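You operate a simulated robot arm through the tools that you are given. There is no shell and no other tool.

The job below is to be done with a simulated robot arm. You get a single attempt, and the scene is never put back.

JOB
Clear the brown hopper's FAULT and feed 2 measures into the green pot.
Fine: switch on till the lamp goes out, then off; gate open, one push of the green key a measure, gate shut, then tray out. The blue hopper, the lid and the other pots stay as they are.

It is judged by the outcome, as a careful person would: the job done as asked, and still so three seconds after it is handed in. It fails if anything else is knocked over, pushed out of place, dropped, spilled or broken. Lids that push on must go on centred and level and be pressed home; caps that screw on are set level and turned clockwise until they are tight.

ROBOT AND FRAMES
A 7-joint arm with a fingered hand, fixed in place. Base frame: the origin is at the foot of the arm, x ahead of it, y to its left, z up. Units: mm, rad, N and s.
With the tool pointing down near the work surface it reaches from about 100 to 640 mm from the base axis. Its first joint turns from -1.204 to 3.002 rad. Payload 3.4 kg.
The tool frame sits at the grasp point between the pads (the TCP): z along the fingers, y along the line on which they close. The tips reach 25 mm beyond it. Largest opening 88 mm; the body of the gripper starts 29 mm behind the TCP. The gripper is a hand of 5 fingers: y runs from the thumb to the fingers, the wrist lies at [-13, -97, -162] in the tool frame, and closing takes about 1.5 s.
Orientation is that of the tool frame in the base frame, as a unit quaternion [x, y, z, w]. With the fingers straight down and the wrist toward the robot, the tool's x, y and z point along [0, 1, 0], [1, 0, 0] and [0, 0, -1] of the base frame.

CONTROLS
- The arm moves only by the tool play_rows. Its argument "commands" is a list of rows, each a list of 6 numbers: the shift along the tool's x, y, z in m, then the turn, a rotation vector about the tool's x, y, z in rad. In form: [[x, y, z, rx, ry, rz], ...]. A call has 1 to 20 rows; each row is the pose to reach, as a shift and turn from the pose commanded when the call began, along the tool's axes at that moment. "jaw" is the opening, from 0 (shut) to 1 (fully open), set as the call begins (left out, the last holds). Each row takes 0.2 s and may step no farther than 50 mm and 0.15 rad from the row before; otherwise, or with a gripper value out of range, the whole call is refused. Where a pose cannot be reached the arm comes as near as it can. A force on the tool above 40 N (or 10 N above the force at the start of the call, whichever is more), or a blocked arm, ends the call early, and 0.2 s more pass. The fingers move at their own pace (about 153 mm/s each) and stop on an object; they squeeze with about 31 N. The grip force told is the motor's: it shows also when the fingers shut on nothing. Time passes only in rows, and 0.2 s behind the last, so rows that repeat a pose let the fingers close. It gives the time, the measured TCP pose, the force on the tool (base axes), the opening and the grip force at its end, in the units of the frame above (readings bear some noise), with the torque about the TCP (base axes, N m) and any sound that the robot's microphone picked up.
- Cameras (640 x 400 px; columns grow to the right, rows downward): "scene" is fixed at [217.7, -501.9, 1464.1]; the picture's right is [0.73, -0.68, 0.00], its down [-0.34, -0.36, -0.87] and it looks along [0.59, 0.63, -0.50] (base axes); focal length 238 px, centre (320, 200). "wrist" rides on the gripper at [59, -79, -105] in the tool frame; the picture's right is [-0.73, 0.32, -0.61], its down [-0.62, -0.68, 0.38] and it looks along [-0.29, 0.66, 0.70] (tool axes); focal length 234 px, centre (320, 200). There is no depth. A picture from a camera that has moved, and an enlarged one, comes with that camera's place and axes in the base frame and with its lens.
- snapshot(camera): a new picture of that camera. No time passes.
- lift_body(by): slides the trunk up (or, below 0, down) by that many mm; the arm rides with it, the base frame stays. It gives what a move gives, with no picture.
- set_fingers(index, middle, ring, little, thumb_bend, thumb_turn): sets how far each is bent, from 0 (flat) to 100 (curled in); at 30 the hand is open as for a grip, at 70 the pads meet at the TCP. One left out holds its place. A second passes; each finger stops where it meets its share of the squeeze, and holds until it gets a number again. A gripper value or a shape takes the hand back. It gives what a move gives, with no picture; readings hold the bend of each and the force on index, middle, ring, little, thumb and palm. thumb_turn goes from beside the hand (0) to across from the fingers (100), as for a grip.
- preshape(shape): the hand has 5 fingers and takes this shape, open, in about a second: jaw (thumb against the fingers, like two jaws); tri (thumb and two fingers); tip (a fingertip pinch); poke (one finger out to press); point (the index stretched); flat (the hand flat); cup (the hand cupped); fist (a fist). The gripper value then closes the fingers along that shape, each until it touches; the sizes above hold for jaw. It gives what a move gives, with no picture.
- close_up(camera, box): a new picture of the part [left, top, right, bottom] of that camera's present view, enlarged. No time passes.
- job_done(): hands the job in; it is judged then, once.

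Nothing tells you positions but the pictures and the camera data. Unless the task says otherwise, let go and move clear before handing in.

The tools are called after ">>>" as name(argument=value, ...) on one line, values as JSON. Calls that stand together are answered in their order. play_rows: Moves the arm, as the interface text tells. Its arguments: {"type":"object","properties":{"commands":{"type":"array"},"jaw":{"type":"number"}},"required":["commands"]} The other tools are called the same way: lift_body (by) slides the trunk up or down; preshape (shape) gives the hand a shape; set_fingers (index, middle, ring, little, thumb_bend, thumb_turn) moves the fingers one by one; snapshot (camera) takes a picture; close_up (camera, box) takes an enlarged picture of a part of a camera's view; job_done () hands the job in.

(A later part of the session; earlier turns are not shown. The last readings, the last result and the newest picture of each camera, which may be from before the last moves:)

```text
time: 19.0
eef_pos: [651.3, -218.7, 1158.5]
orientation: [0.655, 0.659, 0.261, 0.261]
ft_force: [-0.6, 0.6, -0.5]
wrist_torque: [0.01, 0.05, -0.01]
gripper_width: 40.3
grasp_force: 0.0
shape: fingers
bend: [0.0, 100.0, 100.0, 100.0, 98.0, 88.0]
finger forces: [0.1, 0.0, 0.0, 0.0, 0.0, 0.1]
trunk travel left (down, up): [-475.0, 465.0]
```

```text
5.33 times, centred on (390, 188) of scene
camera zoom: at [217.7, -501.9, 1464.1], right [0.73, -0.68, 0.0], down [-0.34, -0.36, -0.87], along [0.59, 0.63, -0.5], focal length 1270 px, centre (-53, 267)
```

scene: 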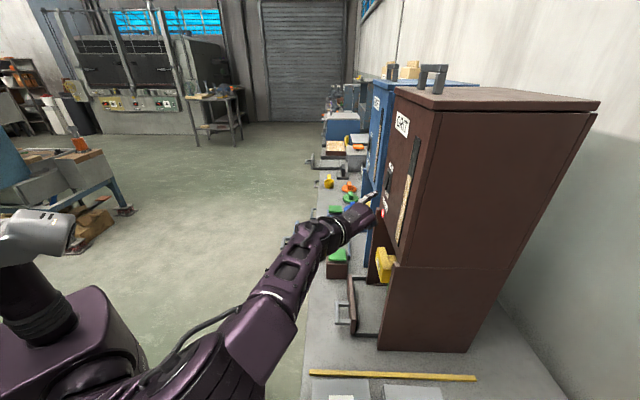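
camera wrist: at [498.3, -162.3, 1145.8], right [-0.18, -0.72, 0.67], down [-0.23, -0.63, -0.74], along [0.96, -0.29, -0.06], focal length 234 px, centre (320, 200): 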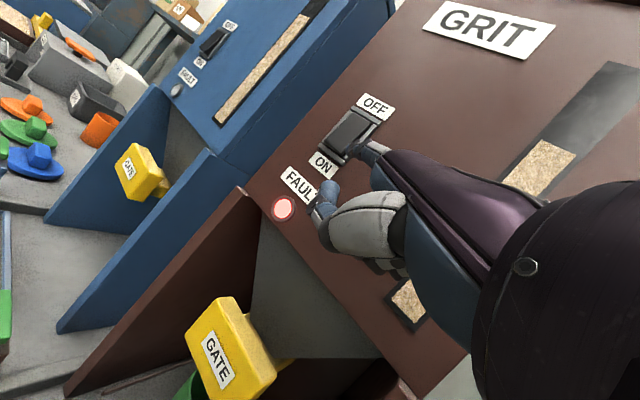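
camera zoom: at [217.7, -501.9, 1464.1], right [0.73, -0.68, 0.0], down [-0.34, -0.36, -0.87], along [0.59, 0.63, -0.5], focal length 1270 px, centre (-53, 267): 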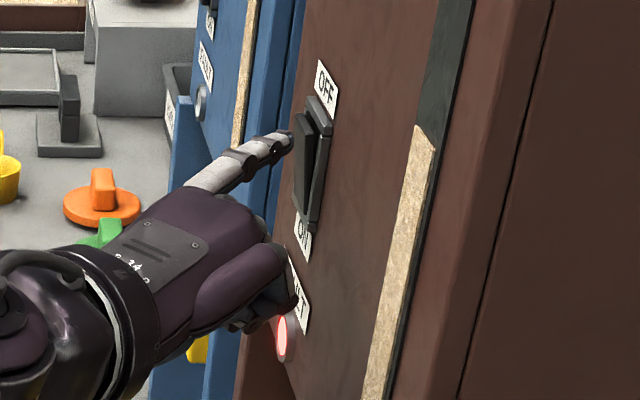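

The rocker is clearly ON but the lamp still glows; I'll give it 4 more seconds.

>>> play_rows(commands=[[0, 0, 0, 0, 0, 0], [0, 0, 0, 0, 0, 0], [0, 0, 0, 0, 0, 0], [0, 0, 0, 0, 0, 0], [0, 0, 0, 0, 0, 0], [0, 0, 0, 0, 0, 0], [0, 0, 0, 0, 0, 0], [0, 0, 0, 0, 0, 0], [0, 0, 0, 0, 0, 0], [0, 0, 0, 0, 0, 0]])

>>> close_up(camera="wrist", box=[220, 80, 440, 250])

```text
time: 21.2
eef_pos: [650.5, -218.9, 1159.1]
orientation: [0.656, 0.659, 0.261, 0.261]
ft_force: [1.1, -0.6, 0.4]
wrist_torque: [0.02, 0.05, 0.0]
gripper_width: 40.3
grasp_force: 0.1
shape: fingers
bend: [0.0, 100.0, 100.0, 100.0, 98.0, 88.0]
finger forces: [0.1, 0.1, 0.1, 0.0, 0.0, 0.0]
trunk travel left (down, up): [-475.0, 465.0]
```

```text
2.35 times, centred on (330, 165) of wrist
camera zoom: at [522.6, -159.8, 1181.3], right [-0.18, -0.73, 0.67], down [-0.23, -0.63, -0.74], along [0.96, -0.28, -0.05], focal length 551 px, centre (296, 282)
```

zoom: 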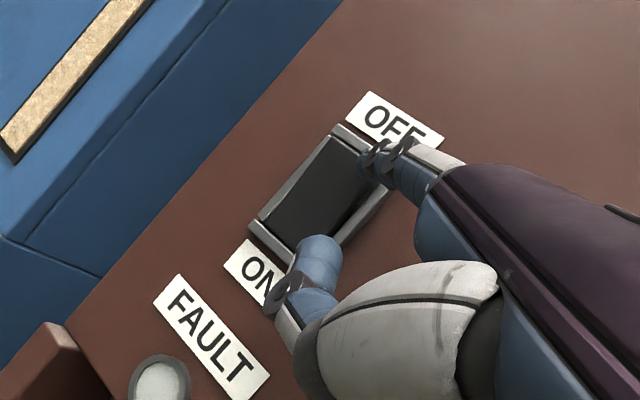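

The lamp is out. Now I press the OFF end at the top of the rocker, in small steps.

>>> play_rows(commands=[[0, 0.0044, 0.0041, 0, 0, 0], [0, 0.0073, 0.0068, 0, 0, 0], [0, 0.0095, 0.0089, 0, 0, 0], [0, 0.0116, 0.011, 0, 0, 0], [0, 0.0138, 0.013, 0, 0, 0], [0, 0.016, 0.0151, 0, 0, 0]])

>>> close_up(camera="wrist", box=[220, 80, 440, 250])

>>> close_up(camera="scene", box=[340, 150, 440, 225])

```text
time: 22.6
eef_pos: [669.7, -219.9, 1160.5]
orientation: [0.655, 0.659, 0.262, 0.262]
ft_force: [-6.5, 0.6, -0.3]
wrist_torque: [-0.05, -0.34, 0.13]
gripper_width: 40.2
grasp_force: 2.6
shape: fingers
bend: [0.0, 100.0, 100.0, 100.0, 98.0, 88.0]
finger forces: [5.0, 0.1, 0.1, 0.0, 0.1, 0.1]
trunk travel left (down, up): [-475.0, 465.0]
```

```text
2.35 times, centred on (330, 165) of wrist
camera zoom: at [541.0, -161.0, 1182.5], right [-0.18, -0.72, 0.67], down [-0.23, -0.63, -0.74], along [0.96, -0.28, -0.05], focal length 551 px, centre (296, 282)
```

zoom: 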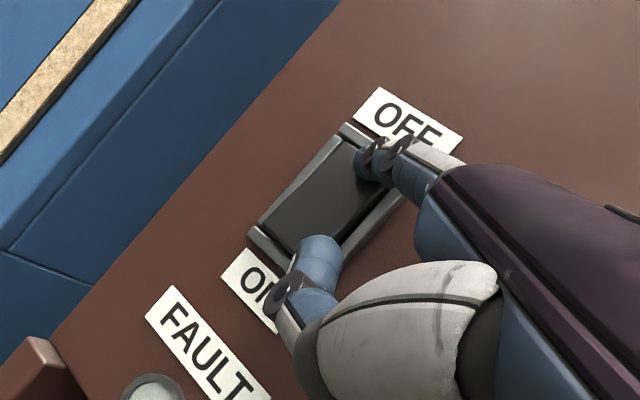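

```text
5.33 times, centred on (390, 188) of scene
camera zoom: at [217.7, -501.9, 1464.1], right [0.73, -0.68, 0.0], down [-0.34, -0.36, -0.87], along [0.59, 0.63, -0.5], focal length 1270 px, centre (-53, 267)
```

zoom: 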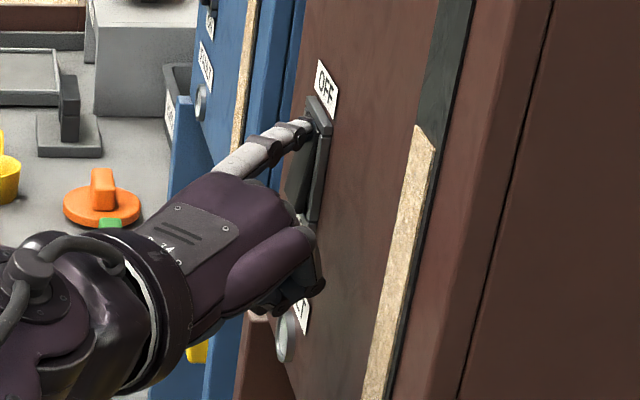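

The rocker seems to be tipping to OFF. I'll press slightly more, then back away and verify.

>>> play_rows(commands=[[0, 0.0022, 0.0021, 0, 0, 0], [0, 0.0029, 0.0027, 0, 0, 0], [0, 0.0029, 0.0027, 0, 0, 0], [0, -0.02, -0.0188, 0, 0, 0], [0, -0.045, -0.0424, 0, 0, 0], [0, -0.07, -0.066, 0, 0, 0]])

>>> snapshot(camera="wrist")

>>> close_up(camera="wrist", box=[260, 100, 420, 230])

>>> close_up(camera="scene", box=[340, 150, 440, 225])

```text
time: 24.0
eef_pos: [575.9, -220.6, 1158.6]
orientation: [0.655, 0.659, 0.261, 0.262]
ft_force: [0.1, 0.3, -0.3]
wrist_torque: [0.02, -0.02, -0.01]
gripper_width: 40.5
grasp_force: 0.1
shape: fingers
bend: [0.0, 100.0, 100.0, 100.0, 98.0, 88.0]
finger forces: [0.1, 0.0, 0.0, 0.1, 0.0, 0.0]
trunk travel left (down, up): [-475.0, 465.0]
```

```text
taken
camera wrist: at [446.0, -162.3, 1180.7], right [-0.18, -0.73, 0.66], down [-0.23, -0.63, -0.75], along [0.96, -0.29, -0.05], focal length 234 px, centre (320, 200)
```

wrist: 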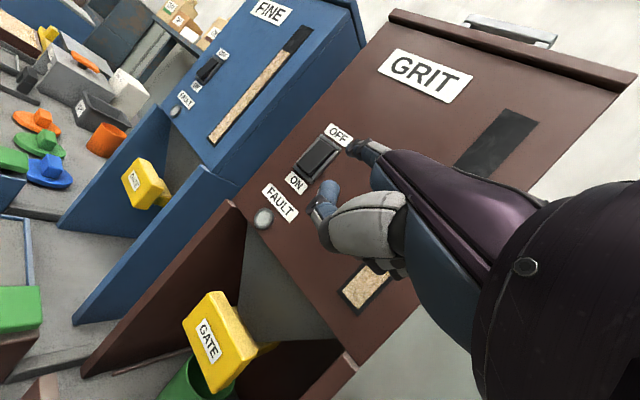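

```text
3.08 times, centred on (340, 165) of wrist
camera zoom: at [446.0, -162.3, 1180.7], right [-0.18, -0.73, 0.66], down [-0.23, -0.63, -0.75], along [0.96, -0.29, -0.05], focal length 720 px, centre (258, 308)
```

zoom: 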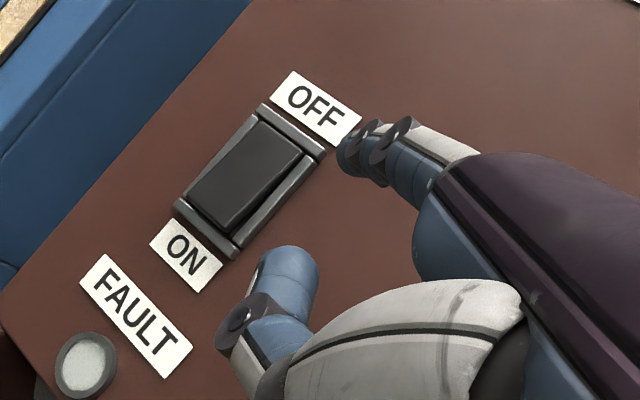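

```text
5.33 times, centred on (390, 188) of scene
camera zoom: at [217.7, -501.9, 1464.1], right [0.73, -0.68, 0.0], down [-0.34, -0.36, -0.87], along [0.59, 0.63, -0.5], focal length 1270 px, centre (-53, 267)
```

zoom: 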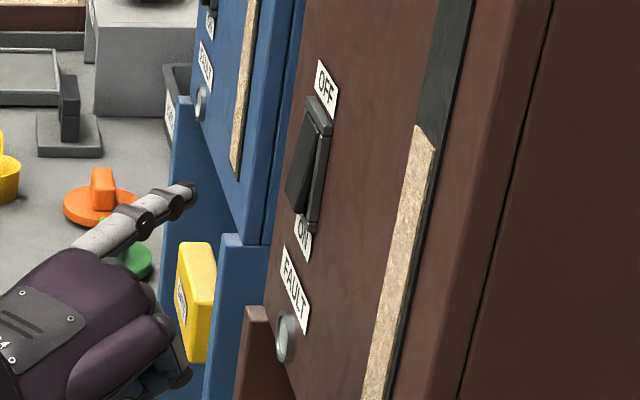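

The lamp is out and the rocker is back at OFF, matching the blue hopper's. Next is the gate; I'll measure its handle from here.

>>> close_up(camera="wrist", box=[130, 260, 370, 400])

>>> close_up(camera="scene", box=[340, 230, 440, 300])

```text
2.67 times, centred on (250, 330) of wrist
camera zoom: at [446.0, -162.3, 1180.7], right [-0.18, -0.73, 0.66], down [-0.23, -0.63, -0.75], along [0.96, -0.29, -0.05], focal length 624 px, centre (507, -147)
```

zoom: 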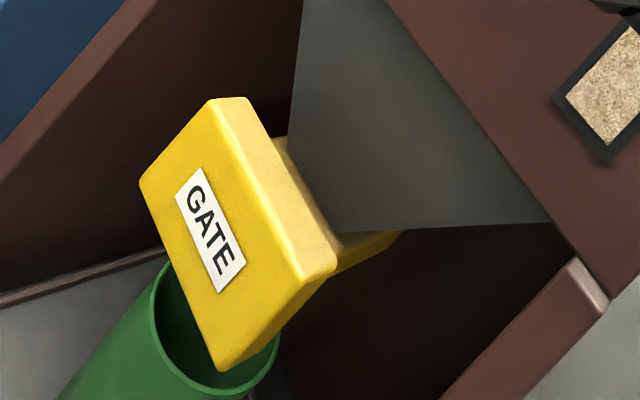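

```text
5.71 times, centred on (390, 265) of scene
camera zoom: at [217.7, -501.9, 1464.1], right [0.73, -0.68, 0.0], down [-0.34, -0.36, -0.87], along [0.59, 0.63, -0.5], focal length 1361 px, centre (-80, -171)
```

zoom: 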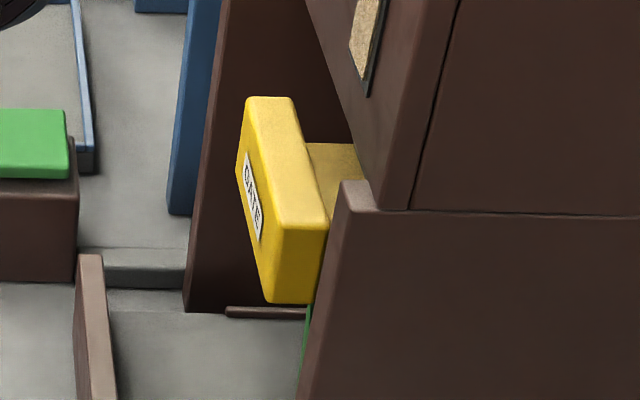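

Triangulating the gate plate and the GRIT label shows the hopper front is turned about 45° to my base frame: outward direction n≈(-0.70, 0.71), along-bench u≈(0.71, 0.70). The gate plate is about 88 wide × 51 tall, centred near (691, -249, 960). I'll back straight off the panel and yaw the hand to face the hopper squarely.

>>> play_rows(commands=[[0.0287, -0.0201, -0.0191, 0, 0, 0], [0.0573, -0.0403, -0.0383, 0, 0, 0], [0.086, -0.0604, -0.0574, 0, 0, 0], [0.086, -0.0604, -0.0574, 0.0006, -0.089, 0.0945], [0.086, -0.0604, -0.0574, 0.0012, -0.178, 0.189], [0.086, -0.0604, -0.0574, 0.0018, -0.267, 0.2835], [0.086, -0.0604, -0.0574, 0.0024, -0.356, 0.378], [0.086, -0.0604, -0.0574, 0.003, -0.445, 0.4725], [0.086, -0.0604, -0.0574, 0.0035, -0.534, 0.567]])

>>> snapshot(camera="wrist")

>>> snapshot(camera="scene")

```text
time: 26.0
eef_pos: [487.0, -276.4, 1161.3]
orientation: [0.852, 0.375, 0.15, 0.332]
ft_force: [0.5, -0.4, 0.0]
wrist_torque: [0.04, 0.02, -0.02]
gripper_width: 40.5
grasp_force: 0.1
shape: fingers
bend: [0.0, 100.0, 100.0, 100.0, 98.0, 88.0]
finger forces: [0.0, 0.1, 0.1, 0.1, 0.0, 0.0]
out of reach, approached as far as the arm can: row 6, 7, 8, 9
trunk travel left (down, up): [-475.0, 465.0]
```

```text
taken
camera wrist: at [432.9, -144.6, 1185.5], right [-0.62, -0.42, 0.66], down [-0.59, -0.3, -0.75], along [0.51, -0.86, -0.07], focal length 234 px, centre (320, 200)
```

wrist: 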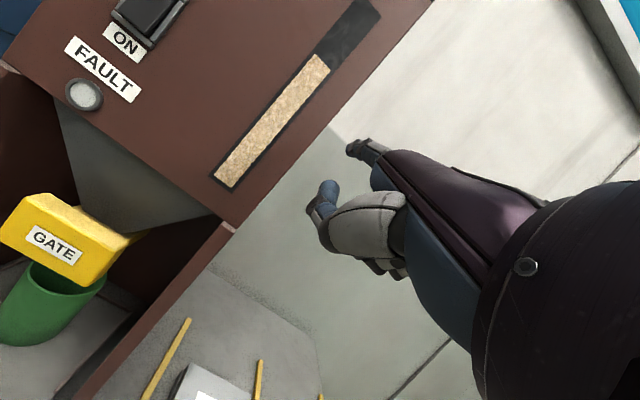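

```text
taken
```

scene: 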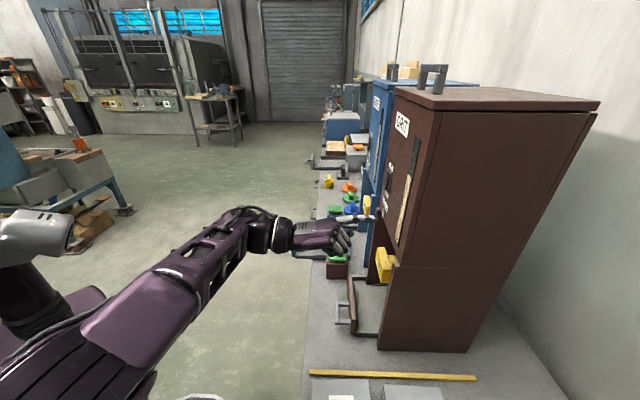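

The arm stopped short of that yaw at that spot; the vertical pinch on the gate doesn't need an exact yaw, so I'll use a milder yaw (~-20°) and move to a clear point in front of the gate.

>>> play_rows(commands=[[0.0425, -0.0044, -0.0037, 0.0008, 0.0859, -0.0928], [0.085, -0.0089, -0.0075, 0.0017, 0.1719, -0.1857], [0.1275, -0.0133, -0.0112, 0.0025, 0.2578, -0.2785], [0.1275, -0.0133, -0.0112, 0.0025, 0.2578, -0.2785]])

>>> preshape(shape="jaw")

>>> snapshot(camera="wrist")

>>> snapshot(camera="scene")

```text
time: 27.0
eef_pos: [563.0, -171.9, 1159.0]
orientation: [0.773, 0.518, 0.203, 0.305]
ft_force: [0.2, 1.0, 0.3]
wrist_torque: [0.04, 0.01, -0.02]
gripper_width: 40.4
grasp_force: 0.1
shape: fingers
bend: [0.0, 100.0, 100.0, 100.0, 98.0, 88.0]
finger forces: [0.0, 0.0, 0.1, 0.0, 0.1, 0.1]
trunk travel left (down, up): [-475.0, 465.0]
```

```text
time: 27.9
eef_pos: [564.5, -171.2, 1159.4]
orientation: [0.773, 0.517, 0.202, 0.307]
ft_force: [0.2, -0.5, 0.6]
wrist_torque: [-0.01, 0.01, -0.04]
gripper_width: 87.4
grasp_force: 0.0
shape: jaw
bend: [30.0, 30.0, 30.0, 30.0, 30.0, 97.0]
finger forces: [0.0, 0.1, 0.0, 0.1, 0.0, 0.1]
trunk travel left (down, up): [-475.0, 465.0]
```

```text
taken
camera wrist: at [467.9, -66.7, 1181.9], right [-0.44, -0.6, 0.67], down [-0.46, -0.49, -0.74], along [0.77, -0.63, -0.06], focal length 234 px, centre (320, 200)
```

wrist: 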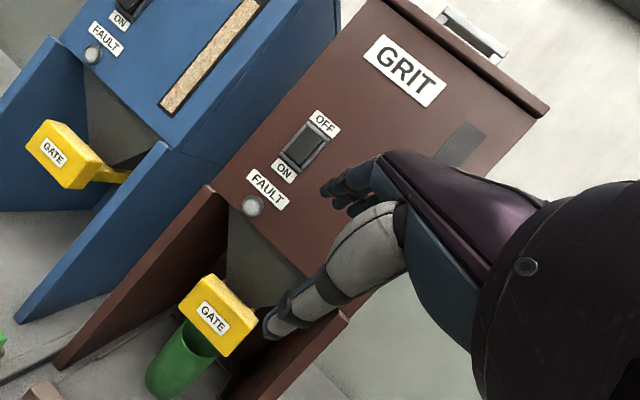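

```text
taken
```

scene: 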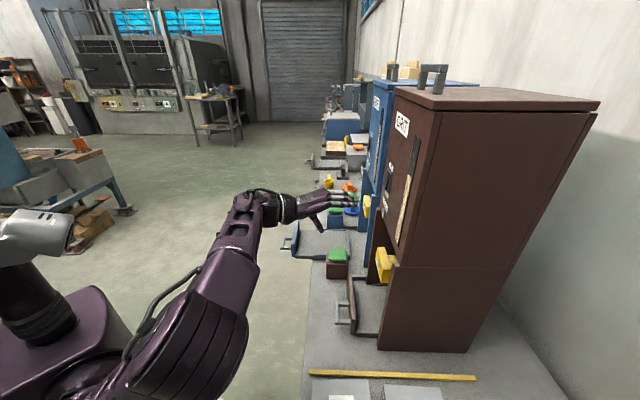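

Now at a mild yaw with a good view. I'll zoom on the gate, its stem and the pot.

>>> close_up(camera="wrist", box=[140, 250, 300, 370])

>>> close_up(camera="wrist", box=[10, 100, 150, 200])

```text
3.33 times, centred on (220, 310) of wrist
camera zoom: at [467.9, -66.7, 1181.9], right [-0.44, -0.6, 0.67], down [-0.46, -0.49, -0.74], along [0.77, -0.63, -0.06], focal length 781 px, centre (653, -167)
```

zoom: 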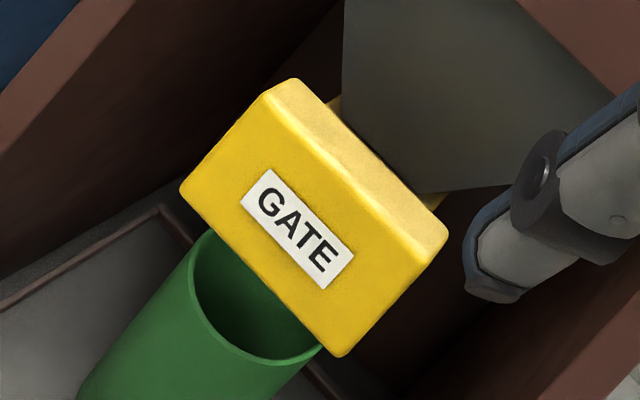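

```text
4.00 times, centred on (80, 150) of wrist
camera zoom: at [467.9, -66.7, 1181.9], right [-0.44, -0.6, 0.67], down [-0.46, -0.49, -0.74], along [0.77, -0.63, -0.06], focal length 937 px, centre (1280, 400)
```

zoom: 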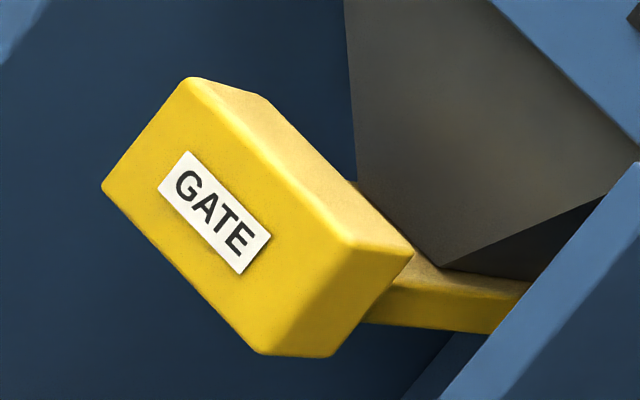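

The plate front edge points agree well across views: ends (722, -218) and (660, -280), z 936–986, about 20 mm thick. I'll lower the trunk 200 mm to bring the hand to gate height while it is still clear in front.

>>> lift_body(by=-180)

>>> snapshot(camera="wrist")

>>> snapshot(camera="scene")

```text
time: 29.9
eef_pos: [564.9, -170.8, 979.9]
orientation: [0.773, 0.517, 0.201, 0.306]
ft_force: [-1.3, 0.2, 0.5]
wrist_torque: [-0.01, -0.02, 0.01]
gripper_width: 87.7
grasp_force: 0.1
shape: jaw
bend: [30.0, 30.0, 30.0, 30.0, 30.0, 97.0]
finger forces: [0.0, 0.0, 0.0, 0.1, 0.0, 0.0]
trunk travel left (down, up): [-295.0, 645.0]
```

```text
taken
camera wrist: at [467.9, -66.7, 1001.9], right [-0.44, -0.6, 0.67], down [-0.46, -0.49, -0.74], along [0.77, -0.63, -0.06], focal length 234 px, centre (320, 200)
```

wrist: 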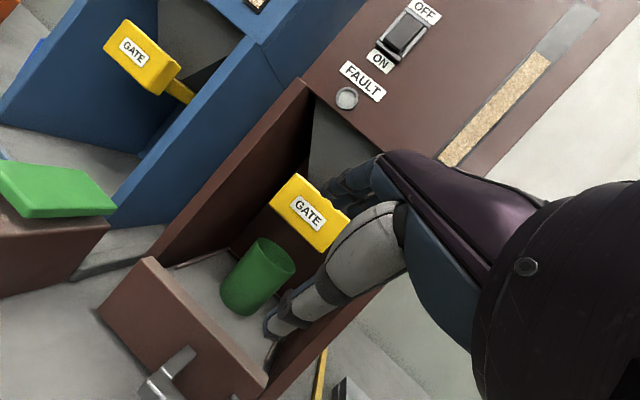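

```text
taken
```

scene: 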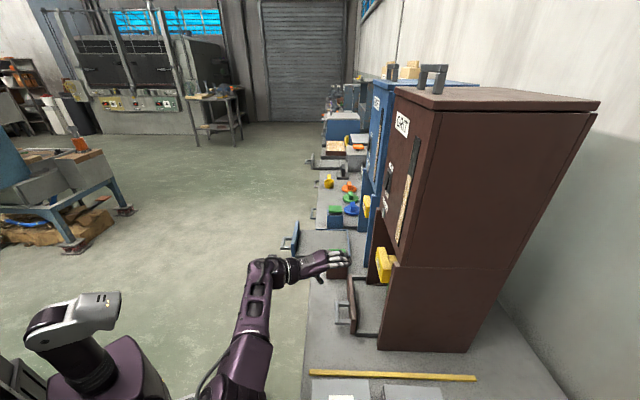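

Good view at gate level. I'll zoom on the key, tray and pot for their positions too.

>>> close_up(camera="wrist", box=[0, 130, 200, 300])

>>> close_up(camera="wrist", box=[80, 230, 300, 400])

>>> close_up(camera="wrist", box=[220, 120, 400, 260])

```text
2.35 times, centred on (100, 215) of wrist
camera zoom: at [467.9, -66.7, 1001.9], right [-0.44, -0.6, 0.67], down [-0.46, -0.49, -0.74], along [0.77, -0.63, -0.06], focal length 551 px, centre (838, 165)
```

zoom: 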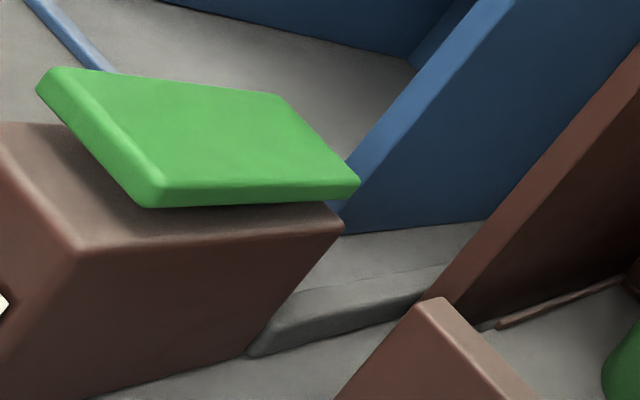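

```text
2.35 times, centred on (190, 315) of wrist
camera zoom: at [467.9, -66.7, 1001.9], right [-0.44, -0.6, 0.67], down [-0.46, -0.49, -0.74], along [0.77, -0.63, -0.06], focal length 551 px, centre (626, -71)
```

zoom: 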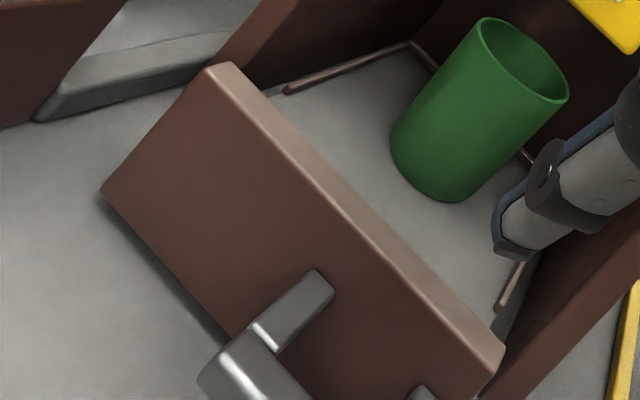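

```text
2.86 times, centred on (310, 190) of wrist
camera zoom: at [467.9, -66.7, 1001.9], right [-0.44, -0.6, 0.67], down [-0.46, -0.49, -0.74], along [0.77, -0.63, -0.06], focal length 669 px, centre (349, 229)
```

zoom: 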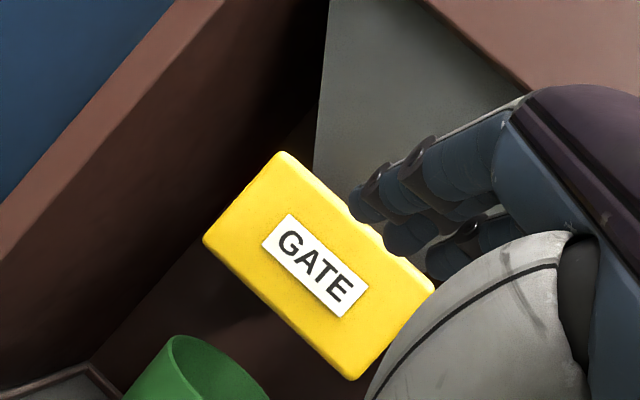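

Everything is clear. I'll move to in front of the gate (about 70 mm out), yawing further toward the plate's normal.

>>> play_rows(commands=[[0.0014, 0.016, 0.0219, 0.0006, -0.0759, 0.081], [0.0027, 0.0321, 0.0437, 0.0011, -0.1517, 0.162], [0.0041, 0.0481, 0.0656, 0.0017, -0.2276, 0.243], [0.0041, 0.0481, 0.0656, 0.0017, -0.2276, 0.243]])

>>> snapshot(camera="wrist")

```text
time: 30.9
eef_pos: [627.5, -279.5, 947.7]
orientation: [0.85, 0.381, 0.147, 0.333]
ft_force: [0.5, -0.6, 0.6]
wrist_torque: [-0.02, 0.0, -0.05]
gripper_width: 87.8
grasp_force: 0.2
shape: jaw
bend: [30.0, 30.0, 30.0, 30.0, 30.0, 97.0]
finger forces: [0.0, 0.1, 0.0, 0.0, 0.1, 0.0]
out of reach, approached as far as the arm can: row 1, 2, 3, 4
trunk travel left (down, up): [-295.0, 645.0]
```

```text
taken
camera wrist: at [571.7, -147.8, 971.1], right [-0.61, -0.42, 0.67], down [-0.6, -0.31, -0.74], along [0.52, -0.85, -0.06], focal length 234 px, centre (320, 200)
```

wrist: 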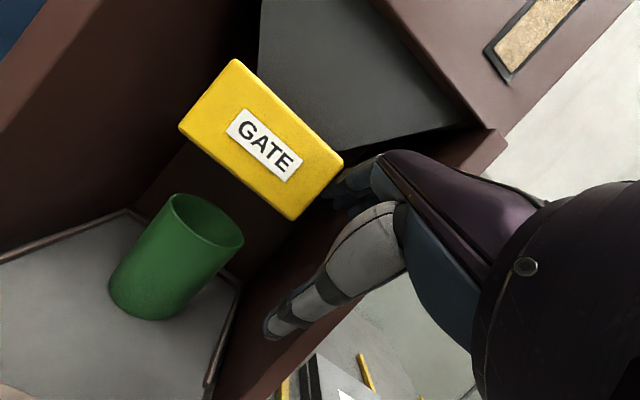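

That heading is past a joint limit here, so the arm drifted toward the right cheek (no contact). I'll back straight out and return to the milder heading.

>>> play_rows(commands=[[0.002, -0.022, -0.0203, 0, 0, 0], [0.0039, -0.044, -0.0406, 0, 0, 0], [0.0156, -0.0512, -0.0619, -0.0005, 0.0868, -0.0941], [0.0274, -0.0583, -0.0833, -0.001, 0.1736, -0.1883], [0.0391, -0.0655, -0.1046, -0.0015, 0.2604, -0.2824], [0.0391, -0.0655, -0.1046, -0.0015, 0.2604, -0.2824]])

>>> snapshot(camera="wrist")

>>> snapshot(camera="scene")

```text
time: 32.3
eef_pos: [563.2, -164.9, 982.8]
orientation: [0.759, 0.539, 0.209, 0.3]
ft_force: [0.2, -0.5, 0.0]
wrist_torque: [0.01, 0.02, 0.02]
gripper_width: 87.3
grasp_force: 0.0
shape: jaw
bend: [30.0, 30.0, 30.0, 30.0, 30.0, 97.0]
finger forces: [0.0, 0.0, 0.0, 0.0, 0.0, 0.0]
out of reach, approached as far as the arm can: row 1, 2, 3
trunk travel left (down, up): [-295.0, 645.0]
```

```text
taken
camera wrist: at [461.3, -65.8, 1006.3], right [-0.41, -0.62, 0.67], down [-0.43, -0.51, -0.74], along [0.8, -0.59, -0.06], focal length 234 px, centre (320, 200)
```

wrist: 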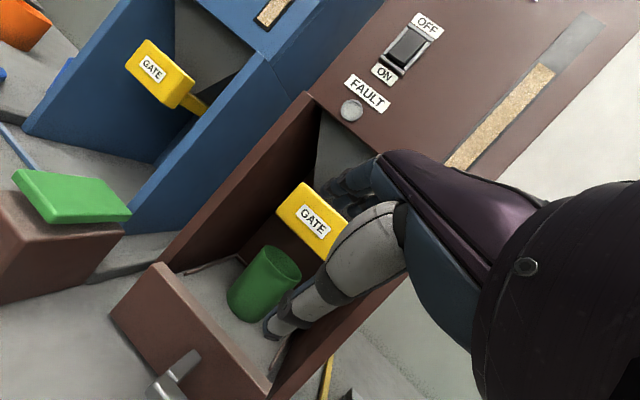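

```text
taken
```

scene: 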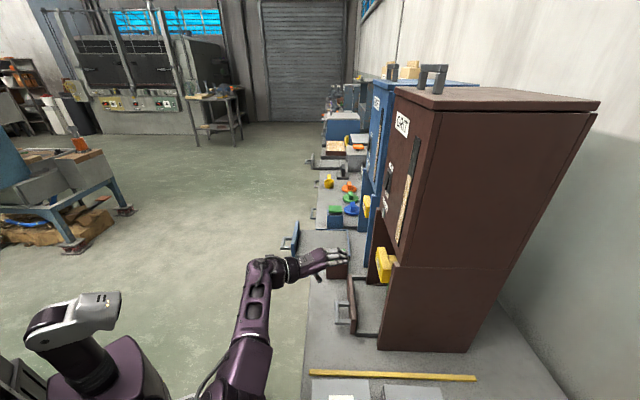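

Back in the clear with heading about -20°. Since the pinch will be on the plate's top and bottom edges, this heading is fine; I'll switch to the three-finger shape and tilt the hand closer to horizontal here, checking reach.

>>> play_rows(commands=[[0, 0, 0, -0.1, 0, 0], [0, 0, 0, -0.2, 0, 0], [0, 0, 0, -0.3, 0, 0], [0, 0, 0, -0.4, 0, 0]])

>>> preshape(shape="tri")

>>> snapshot(camera="wrist")

>>> close_up(camera="scene", box=[230, 200, 430, 330])

```text
time: 33.3
eef_pos: [562.9, -167.1, 984.1]
orientation: [0.684, 0.486, 0.311, 0.446]
ft_force: [-0.5, 0.5, -0.4]
wrist_torque: [-0.02, 0.01, -0.04]
gripper_width: 87.9
grasp_force: 0.0
shape: jaw
bend: [30.0, 30.0, 30.0, 30.0, 30.0, 97.0]
finger forces: [0.0, 0.1, 0.0, 0.0, 0.0, 0.0]
trunk travel left (down, up): [-295.0, 645.0]
```

```text
time: 34.2
eef_pos: [564.3, -166.7, 984.4]
orientation: [0.683, 0.487, 0.312, 0.445]
ft_force: [-0.4, 0.2, -0.1]
wrist_torque: [-0.02, 0.0, 0.03]
gripper_width: 87.8
grasp_force: 0.1
shape: tri
bend: [30.0, 30.0, 99.0, 99.0, 30.0, 97.0]
finger forces: [0.0, 0.0, 0.0, 0.0, 0.1, 0.0]
trunk travel left (down, up): [-295.0, 645.0]
```

```text
taken
camera wrist: at [463.3, -68.6, 954.8], right [-0.64, -0.54, 0.55], down [-0.14, -0.62, -0.77], along [0.76, -0.57, 0.32], focal length 234 px, centre (320, 200)
```

wrist: 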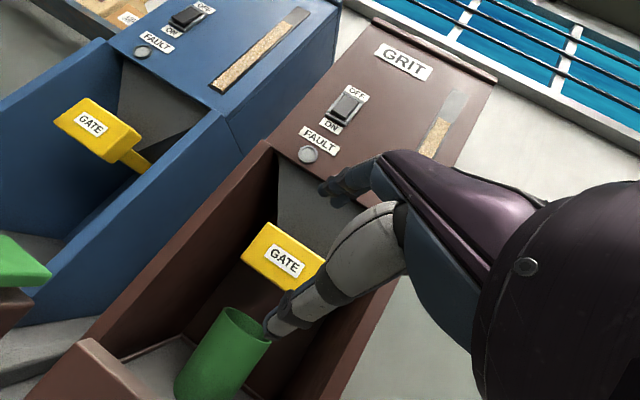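

```text
3.08 times, centred on (330, 265) of scene
camera zoom: at [217.7, -501.9, 1464.1], right [0.73, -0.68, 0.0], down [-0.34, -0.36, -0.87], along [0.59, 0.63, -0.5], focal length 733 px, centre (289, 0)
```

zoom: 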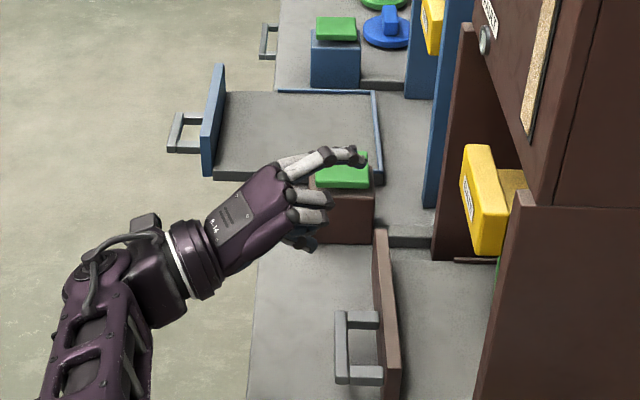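

The tilt works here. I'll tilt a little more so the pinch is closer to vertical.

>>> play_rows(commands=[[0, 0, 0, -0.1, 0, 0], [0, 0, 0, -0.2, 0, 0]])

>>> snapshot(camera="wrist")

```text
time: 34.8
eef_pos: [578.9, -189.1, 1003.7]
orientation: [0.635, 0.455, 0.358, 0.511]
ft_force: [0.8, 0.1, 0.6]
wrist_torque: [-0.05, -0.03, 0.04]
gripper_width: 87.7
grasp_force: 0.0
shape: tri
bend: [30.0, 30.0, 99.0, 99.0, 30.0, 97.0]
finger forces: [0.0, 0.1, 0.0, 0.0, 0.0, 0.1]
out of reach, approached as far as the arm can: row 1, 2
trunk travel left (down, up): [-295.0, 645.0]
```

```text
taken
camera wrist: at [485.2, -94.1, 950.8], right [-0.73, -0.51, 0.46], down [0.0, -0.67, -0.74], along [0.68, -0.54, 0.49], focal length 234 px, centre (320, 200)
```

wrist: 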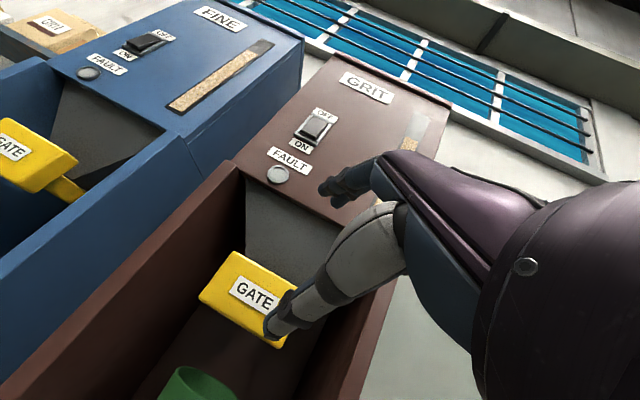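

The arm shifted slightly to reach that tilt. I'll raise the hand 60 mm, then lower the trunk 100 mm so the forearm slopes up, which should ease the wrist.

>>> play_rows(commands=[[-0.0003, 0.0292, -0.0066, 0, 0, 0], [-0.0006, 0.0585, -0.0132, 0, 0, 0]])

>>> lift_body(by=-100)

>>> snapshot(camera="wrist")

>>> snapshot(camera="scene")

```text
time: 35.4
eef_pos: [576.5, -189.2, 1065.2]
orientation: [0.637, 0.451, 0.358, 0.513]
ft_force: [-0.3, -0.2, 0.7]
wrist_torque: [-0.06, 0.04, -0.05]
gripper_width: 87.7
grasp_force: 0.1
shape: tri
bend: [30.0, 30.0, 99.0, 99.0, 30.0, 97.0]
finger forces: [0.1, 0.0, 0.0, 0.1, 0.0, 0.0]
trunk travel left (down, up): [-295.0, 645.0]
```

```text
time: 36.7
eef_pos: [577.6, -190.7, 965.7]
orientation: [0.636, 0.452, 0.358, 0.512]
ft_force: [1.1, 0.6, -0.1]
wrist_torque: [-0.06, 0.04, -0.02]
gripper_width: 87.7
grasp_force: 0.0
shape: tri
bend: [30.0, 30.0, 99.0, 99.0, 30.0, 97.0]
finger forces: [0.0, 0.0, 0.0, 0.0, 0.1, 0.0]
trunk travel left (down, up): [-195.0, 745.0]
```

```text
taken
camera wrist: at [484.8, -93.2, 910.6], right [-0.73, -0.51, 0.45], down [0.0, -0.67, -0.74], along [0.68, -0.55, 0.49], focal length 234 px, centre (320, 200)
```

wrist: 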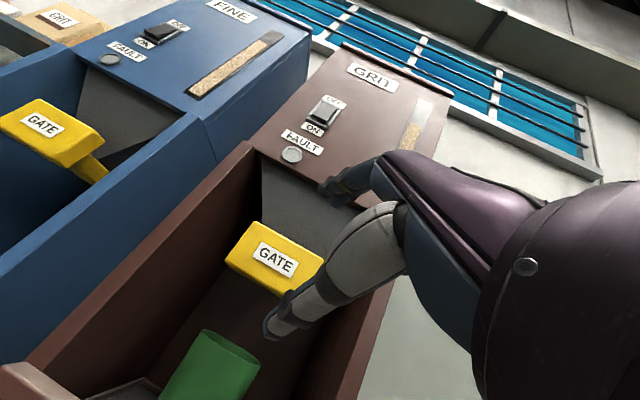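

```text
taken
```

scene: 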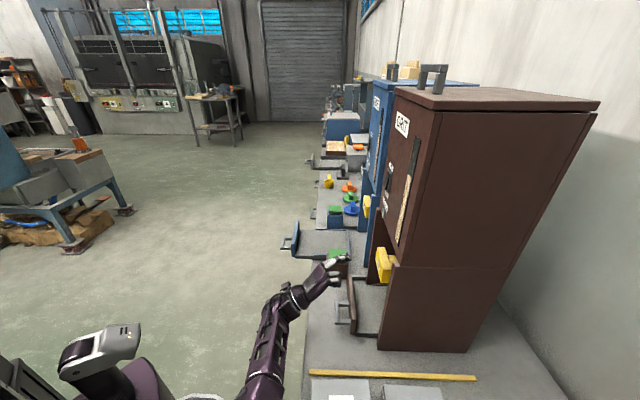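

I'm now at gate height with a near-horizontal hand. I'll try yawing a bit further toward the plate normal from this trunk height, while well clear.

>>> play_rows(commands=[[0.0, 0.0, 0.0, 0.0009, -0.0877, 0.0198], [0.0, 0.0, 0.0, 0.0019, -0.1755, 0.0397]])

>>> snapshot(camera="wrist")

```text
time: 37.3
eef_pos: [585.5, -209.9, 976.1]
orientation: [0.674, 0.394, 0.309, 0.542]
ft_force: [1.2, 0.1, 0.1]
wrist_torque: [0.01, 0.0, -0.04]
gripper_width: 87.9
grasp_force: 0.1
shape: tri
bend: [30.0, 30.0, 99.0, 99.0, 30.0, 97.0]
finger forces: [0.1, 0.0, 0.0, 0.1, 0.1, 0.0]
out of reach, approached as far as the arm can: row 2
trunk travel left (down, up): [-195.0, 745.0]
```

```text
taken
camera wrist: at [511.6, -99.9, 922.2], right [-0.81, -0.37, 0.46], down [-0.12, -0.66, -0.74], along [0.57, -0.66, 0.49], focal length 234 px, centre (320, 200)
```

wrist: 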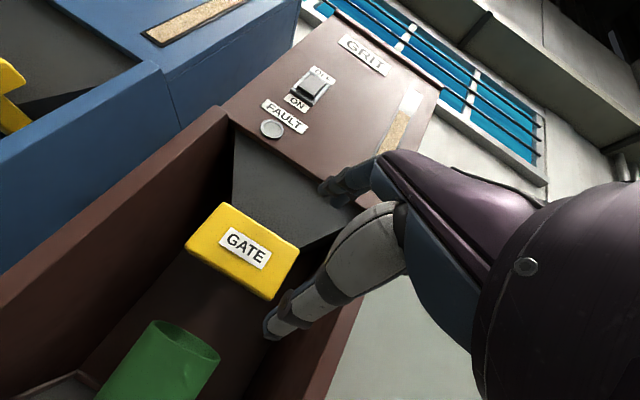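

Heading -30° is reachable. I'll move to a pre-grasp about 50 mm in front of the plate and check.

>>> play_rows(commands=[[0.0163, 0.0068, 0.0295, 0, 0, 0], [0.0326, 0.0137, 0.059, 0, 0, 0]])

>>> snapshot(camera="wrist")

>>> close_up(camera="scene", box=[300, 210, 440, 310])

```text
time: 37.9
eef_pos: [656.5, -216.0, 976.6]
orientation: [0.675, 0.393, 0.309, 0.543]
ft_force: [0.9, 0.3, -0.6]
wrist_torque: [0.05, 0.0, 0.02]
gripper_width: 87.7
grasp_force: 0.0
shape: tri
bend: [30.0, 30.0, 99.0, 99.0, 30.0, 97.0]
finger forces: [0.1, 0.0, 0.0, 0.0, 0.0, 0.0]
trunk travel left (down, up): [-195.0, 745.0]
```

```text
taken
camera wrist: at [582.4, -105.1, 922.6], right [-0.81, -0.36, 0.46], down [-0.12, -0.66, -0.74], along [0.57, -0.66, 0.49], focal length 234 px, centre (320, 200)
```

wrist: 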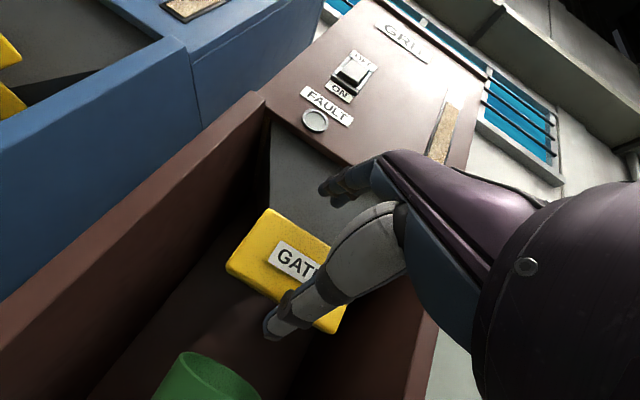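

```text
4.00 times, centred on (370, 260) of scene
camera zoom: at [217.7, -501.9, 1464.1], right [0.73, -0.68, 0.0], down [-0.34, -0.36, -0.87], along [0.59, 0.63, -0.5], focal length 953 px, centre (120, -40)
```

zoom: 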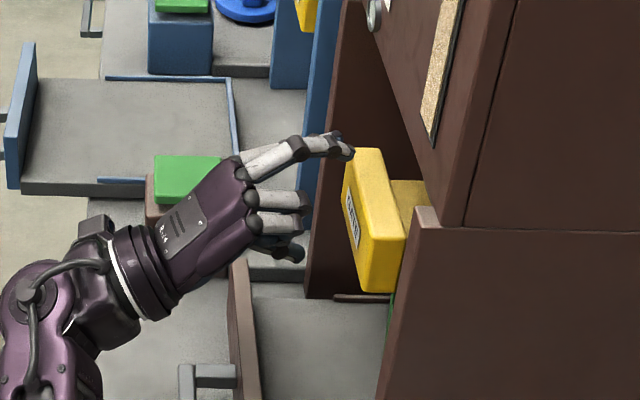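

The pre-grasp is good. I'll shape the fingers individually (index and middle hovering above plate height, thumb lower), then advance slowly along the plate's normal.

>>> set_fingers(index=45, middle=45, ring=100, little=100, thumb_bend=20, thumb_turn=98)

>>> play_rows(commands=[[-0.0029, 0.0022, 0.0101, 0, 0, 0], [-0.0058, 0.0045, 0.0202, 0, 0, 0]])

>>> snapshot(camera="wrist")

>>> close_up(camera="scene", box=[320, 220, 420, 300])

```text
time: 38.9
eef_pos: [655.5, -216.1, 977.8]
orientation: [0.675, 0.392, 0.31, 0.542]
ft_force: [0.4, -0.2, -0.4]
wrist_torque: [-0.02, 0.03, 0.04]
gripper_width: 75.9
grasp_force: 0.1
shape: fingers
bend: [45.0, 45.0, 100.0, 100.0, 20.0, 95.0]
finger forces: [0.0, 0.0, 0.1, 0.1, 0.0, 0.0]
trunk travel left (down, up): [-195.0, 745.0]
```

```text
time: 39.5
eef_pos: [669.5, -231.8, 976.4]
orientation: [0.675, 0.393, 0.311, 0.542]
ft_force: [0.0, -0.6, 0.0]
wrist_torque: [0.0, 0.0, -0.03]
gripper_width: 76.0
grasp_force: 0.0
shape: fingers
bend: [45.0, 45.0, 100.0, 100.0, 20.0, 95.0]
finger forces: [0.0, 0.0, 0.0, 0.1, 0.0, 0.0]
out of reach, approached as far as the arm can: row 2
trunk travel left (down, up): [-195.0, 745.0]
```

```text
taken
camera wrist: at [595.3, -120.7, 922.3], right [-0.81, -0.37, 0.45], down [-0.12, -0.66, -0.74], along [0.57, -0.66, 0.49], focal length 234 px, centre (320, 200)
```

wrist: 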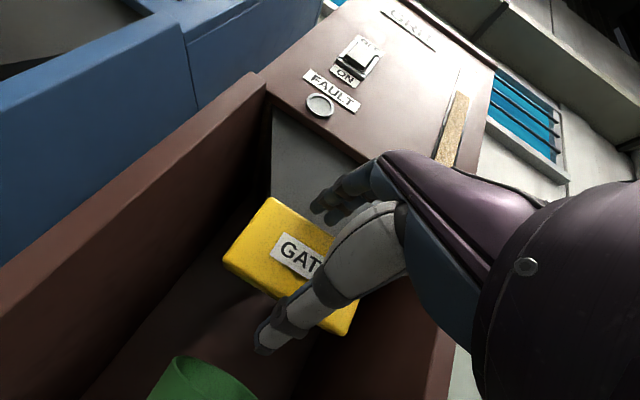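

```text
5.00 times, centred on (370, 260) of scene
camera zoom: at [217.7, -501.9, 1464.1], right [0.73, -0.68, 0.0], down [-0.34, -0.36, -0.87], along [0.59, 0.63, -0.5], focal length 1191 px, centre (70, -100)
```

zoom: 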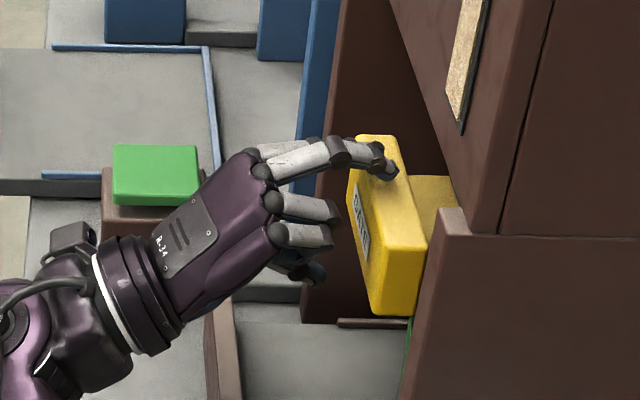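

Nearly there; the fingers hover above the plate top. I'll continue another 20 mm in small steps.

>>> play_rows(commands=[[-0.0018, 0.0014, 0.0063, 0, 0, 0], [-0.0036, 0.0028, 0.0125, 0, 0, 0], [-0.0054, 0.0042, 0.0188, 0, 0, 0]])

>>> snapshot(camera="wrist")

>>> close_up(camera="scene", box=[320, 220, 420, 300])

```text
time: 40.3
eef_pos: [684.4, -245.9, 971.7]
orientation: [0.675, 0.395, 0.308, 0.542]
ft_force: [-5.6, 5.9, -1.2]
wrist_torque: [-0.07, -0.12, -0.24]
gripper_width: 76.0
grasp_force: 4.0
shape: fingers
bend: [45.0, 45.0, 100.0, 100.0, 20.0, 95.0]
finger forces: [0.0, 0.0, 8.1, 0.1, 0.0, 0.1]
trunk travel left (down, up): [-195.0, 745.0]
```

```text
taken
camera wrist: at [611.2, -135.2, 917.9], right [-0.81, -0.36, 0.46], down [-0.12, -0.66, -0.74], along [0.57, -0.66, 0.49], focal length 234 px, centre (320, 200)
```

wrist: 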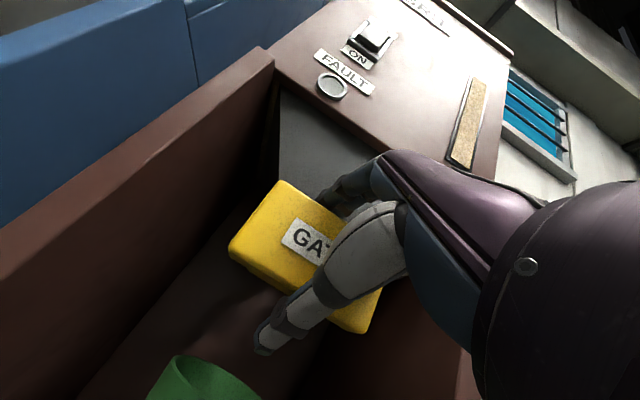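

```text
5.00 times, centred on (370, 260) of scene
camera zoom: at [217.7, -501.9, 1464.1], right [0.73, -0.68, 0.0], down [-0.34, -0.36, -0.87], along [0.59, 0.63, -0.5], focal length 1191 px, centre (70, -100)
```

zoom: 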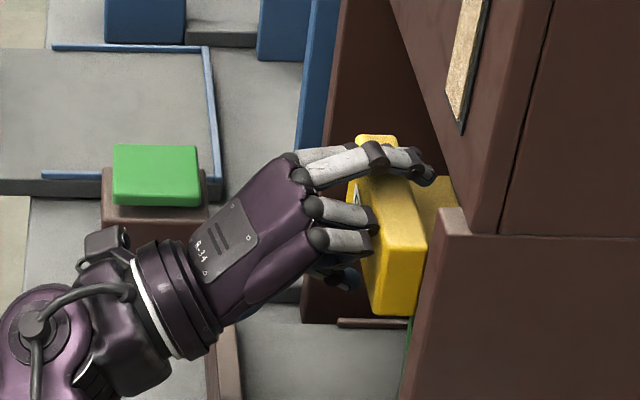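

The hand is at grip depth (the curled ring finger just touches the plate's front). Now I close index and middle from above and the thumb from below.

>>> set_fingers(index=75, middle=75, thumb_bend=75)

>>> snapshot(camera="wrist")

>>> close_up(camera="scene", box=[320, 220, 420, 300])

```text
time: 41.3
eef_pos: [677.3, -243.5, 981.9]
orientation: [0.673, 0.391, 0.312, 0.544]
ft_force: [-3.2, 1.3, 16.6]
wrist_torque: [-0.04, -0.23, -0.04]
gripper_width: 49.2
grasp_force: 16.0
shape: fingers
bend: [56.0, 60.0, 100.0, 100.0, 36.0, 98.0]
finger forces: [10.9, 12.3, 0.1, 0.0, 9.0, 0.1]
trunk travel left (down, up): [-195.0, 745.0]
```

```text
taken
camera wrist: at [603.8, -132.7, 927.1], right [-0.82, -0.36, 0.45], down [-0.11, -0.66, -0.74], along [0.57, -0.66, 0.5], focal length 234 px, centre (320, 200)
```

wrist: 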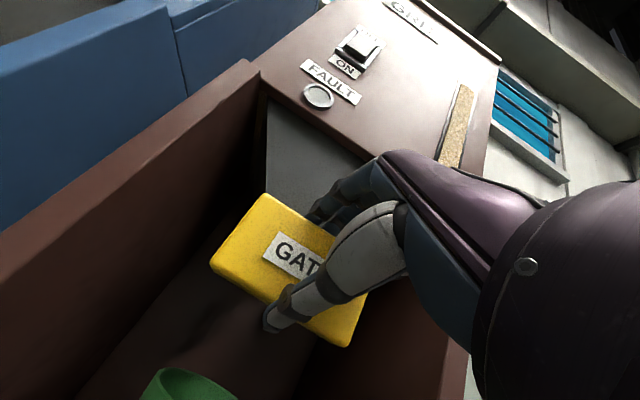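

```text
5.00 times, centred on (370, 260) of scene
camera zoom: at [217.7, -501.9, 1464.1], right [0.73, -0.68, 0.0], down [-0.34, -0.36, -0.87], along [0.59, 0.63, -0.5], focal length 1191 px, centre (70, -100)
```

zoom: 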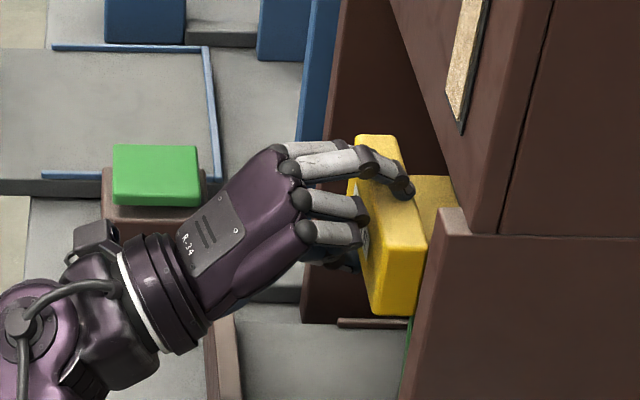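

The plate is held (index 11 N, middle 12 N, thumb 9 N at 49 mm). I'll pull straight out along the normal, easing the hand up slightly to relieve the upward load.

>>> play_rows(commands=[[0.0013, 0.0068, -0.0065, 0, 0, 0], [0.0027, 0.0057, -0.0112, 0, 0, 0], [0.004, 0.0047, -0.0159, 0, 0, 0], [0.0054, 0.0036, -0.0206, 0, 0, 0], [0.0067, 0.0026, -0.0253, 0, 0, 0], [0.008, 0.0015, -0.03, 0, 0, 0]])

>>> snapshot(camera="wrist")

>>> close_up(camera="scene", box=[320, 220, 420, 300])

```text
time: 42.7
eef_pos: [660.2, -224.5, 985.1]
orientation: [0.675, 0.392, 0.311, 0.543]
ft_force: [-1.3, -3.4, 7.6]
wrist_torque: [0.05, -0.02, -0.06]
gripper_width: 48.7
grasp_force: 14.0
shape: fingers
bend: [71.0, 61.0, 100.0, 100.0, 35.0, 98.0]
finger forces: [8.0, 8.6, 0.0, 0.0, 10.8, 0.0]
out of reach, approached as far as the arm can: row 1, 2, 3, 4
trunk travel left (down, up): [-195.0, 745.0]
```

```text
taken
camera wrist: at [586.7, -114.7, 930.4], right [-0.81, -0.36, 0.45], down [-0.12, -0.66, -0.75], along [0.57, -0.66, 0.49], focal length 234 px, centre (320, 200)
```

wrist: 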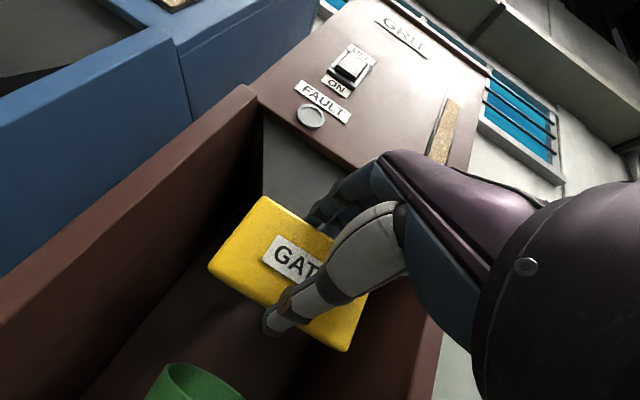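

```text
5.00 times, centred on (370, 260) of scene
camera zoom: at [217.7, -501.9, 1464.1], right [0.73, -0.68, 0.0], down [-0.34, -0.36, -0.87], along [0.59, 0.63, -0.5], focal length 1191 px, centre (70, -100)
```

zoom: 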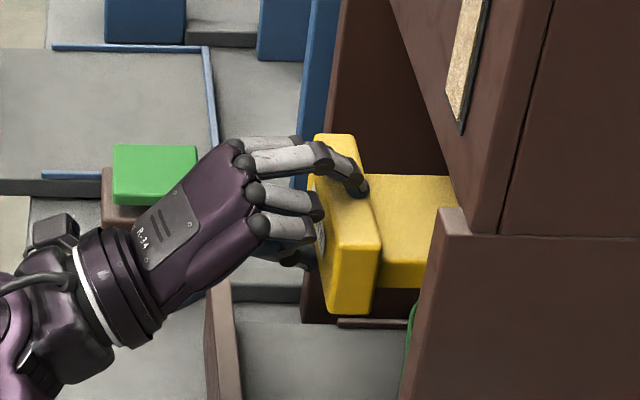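

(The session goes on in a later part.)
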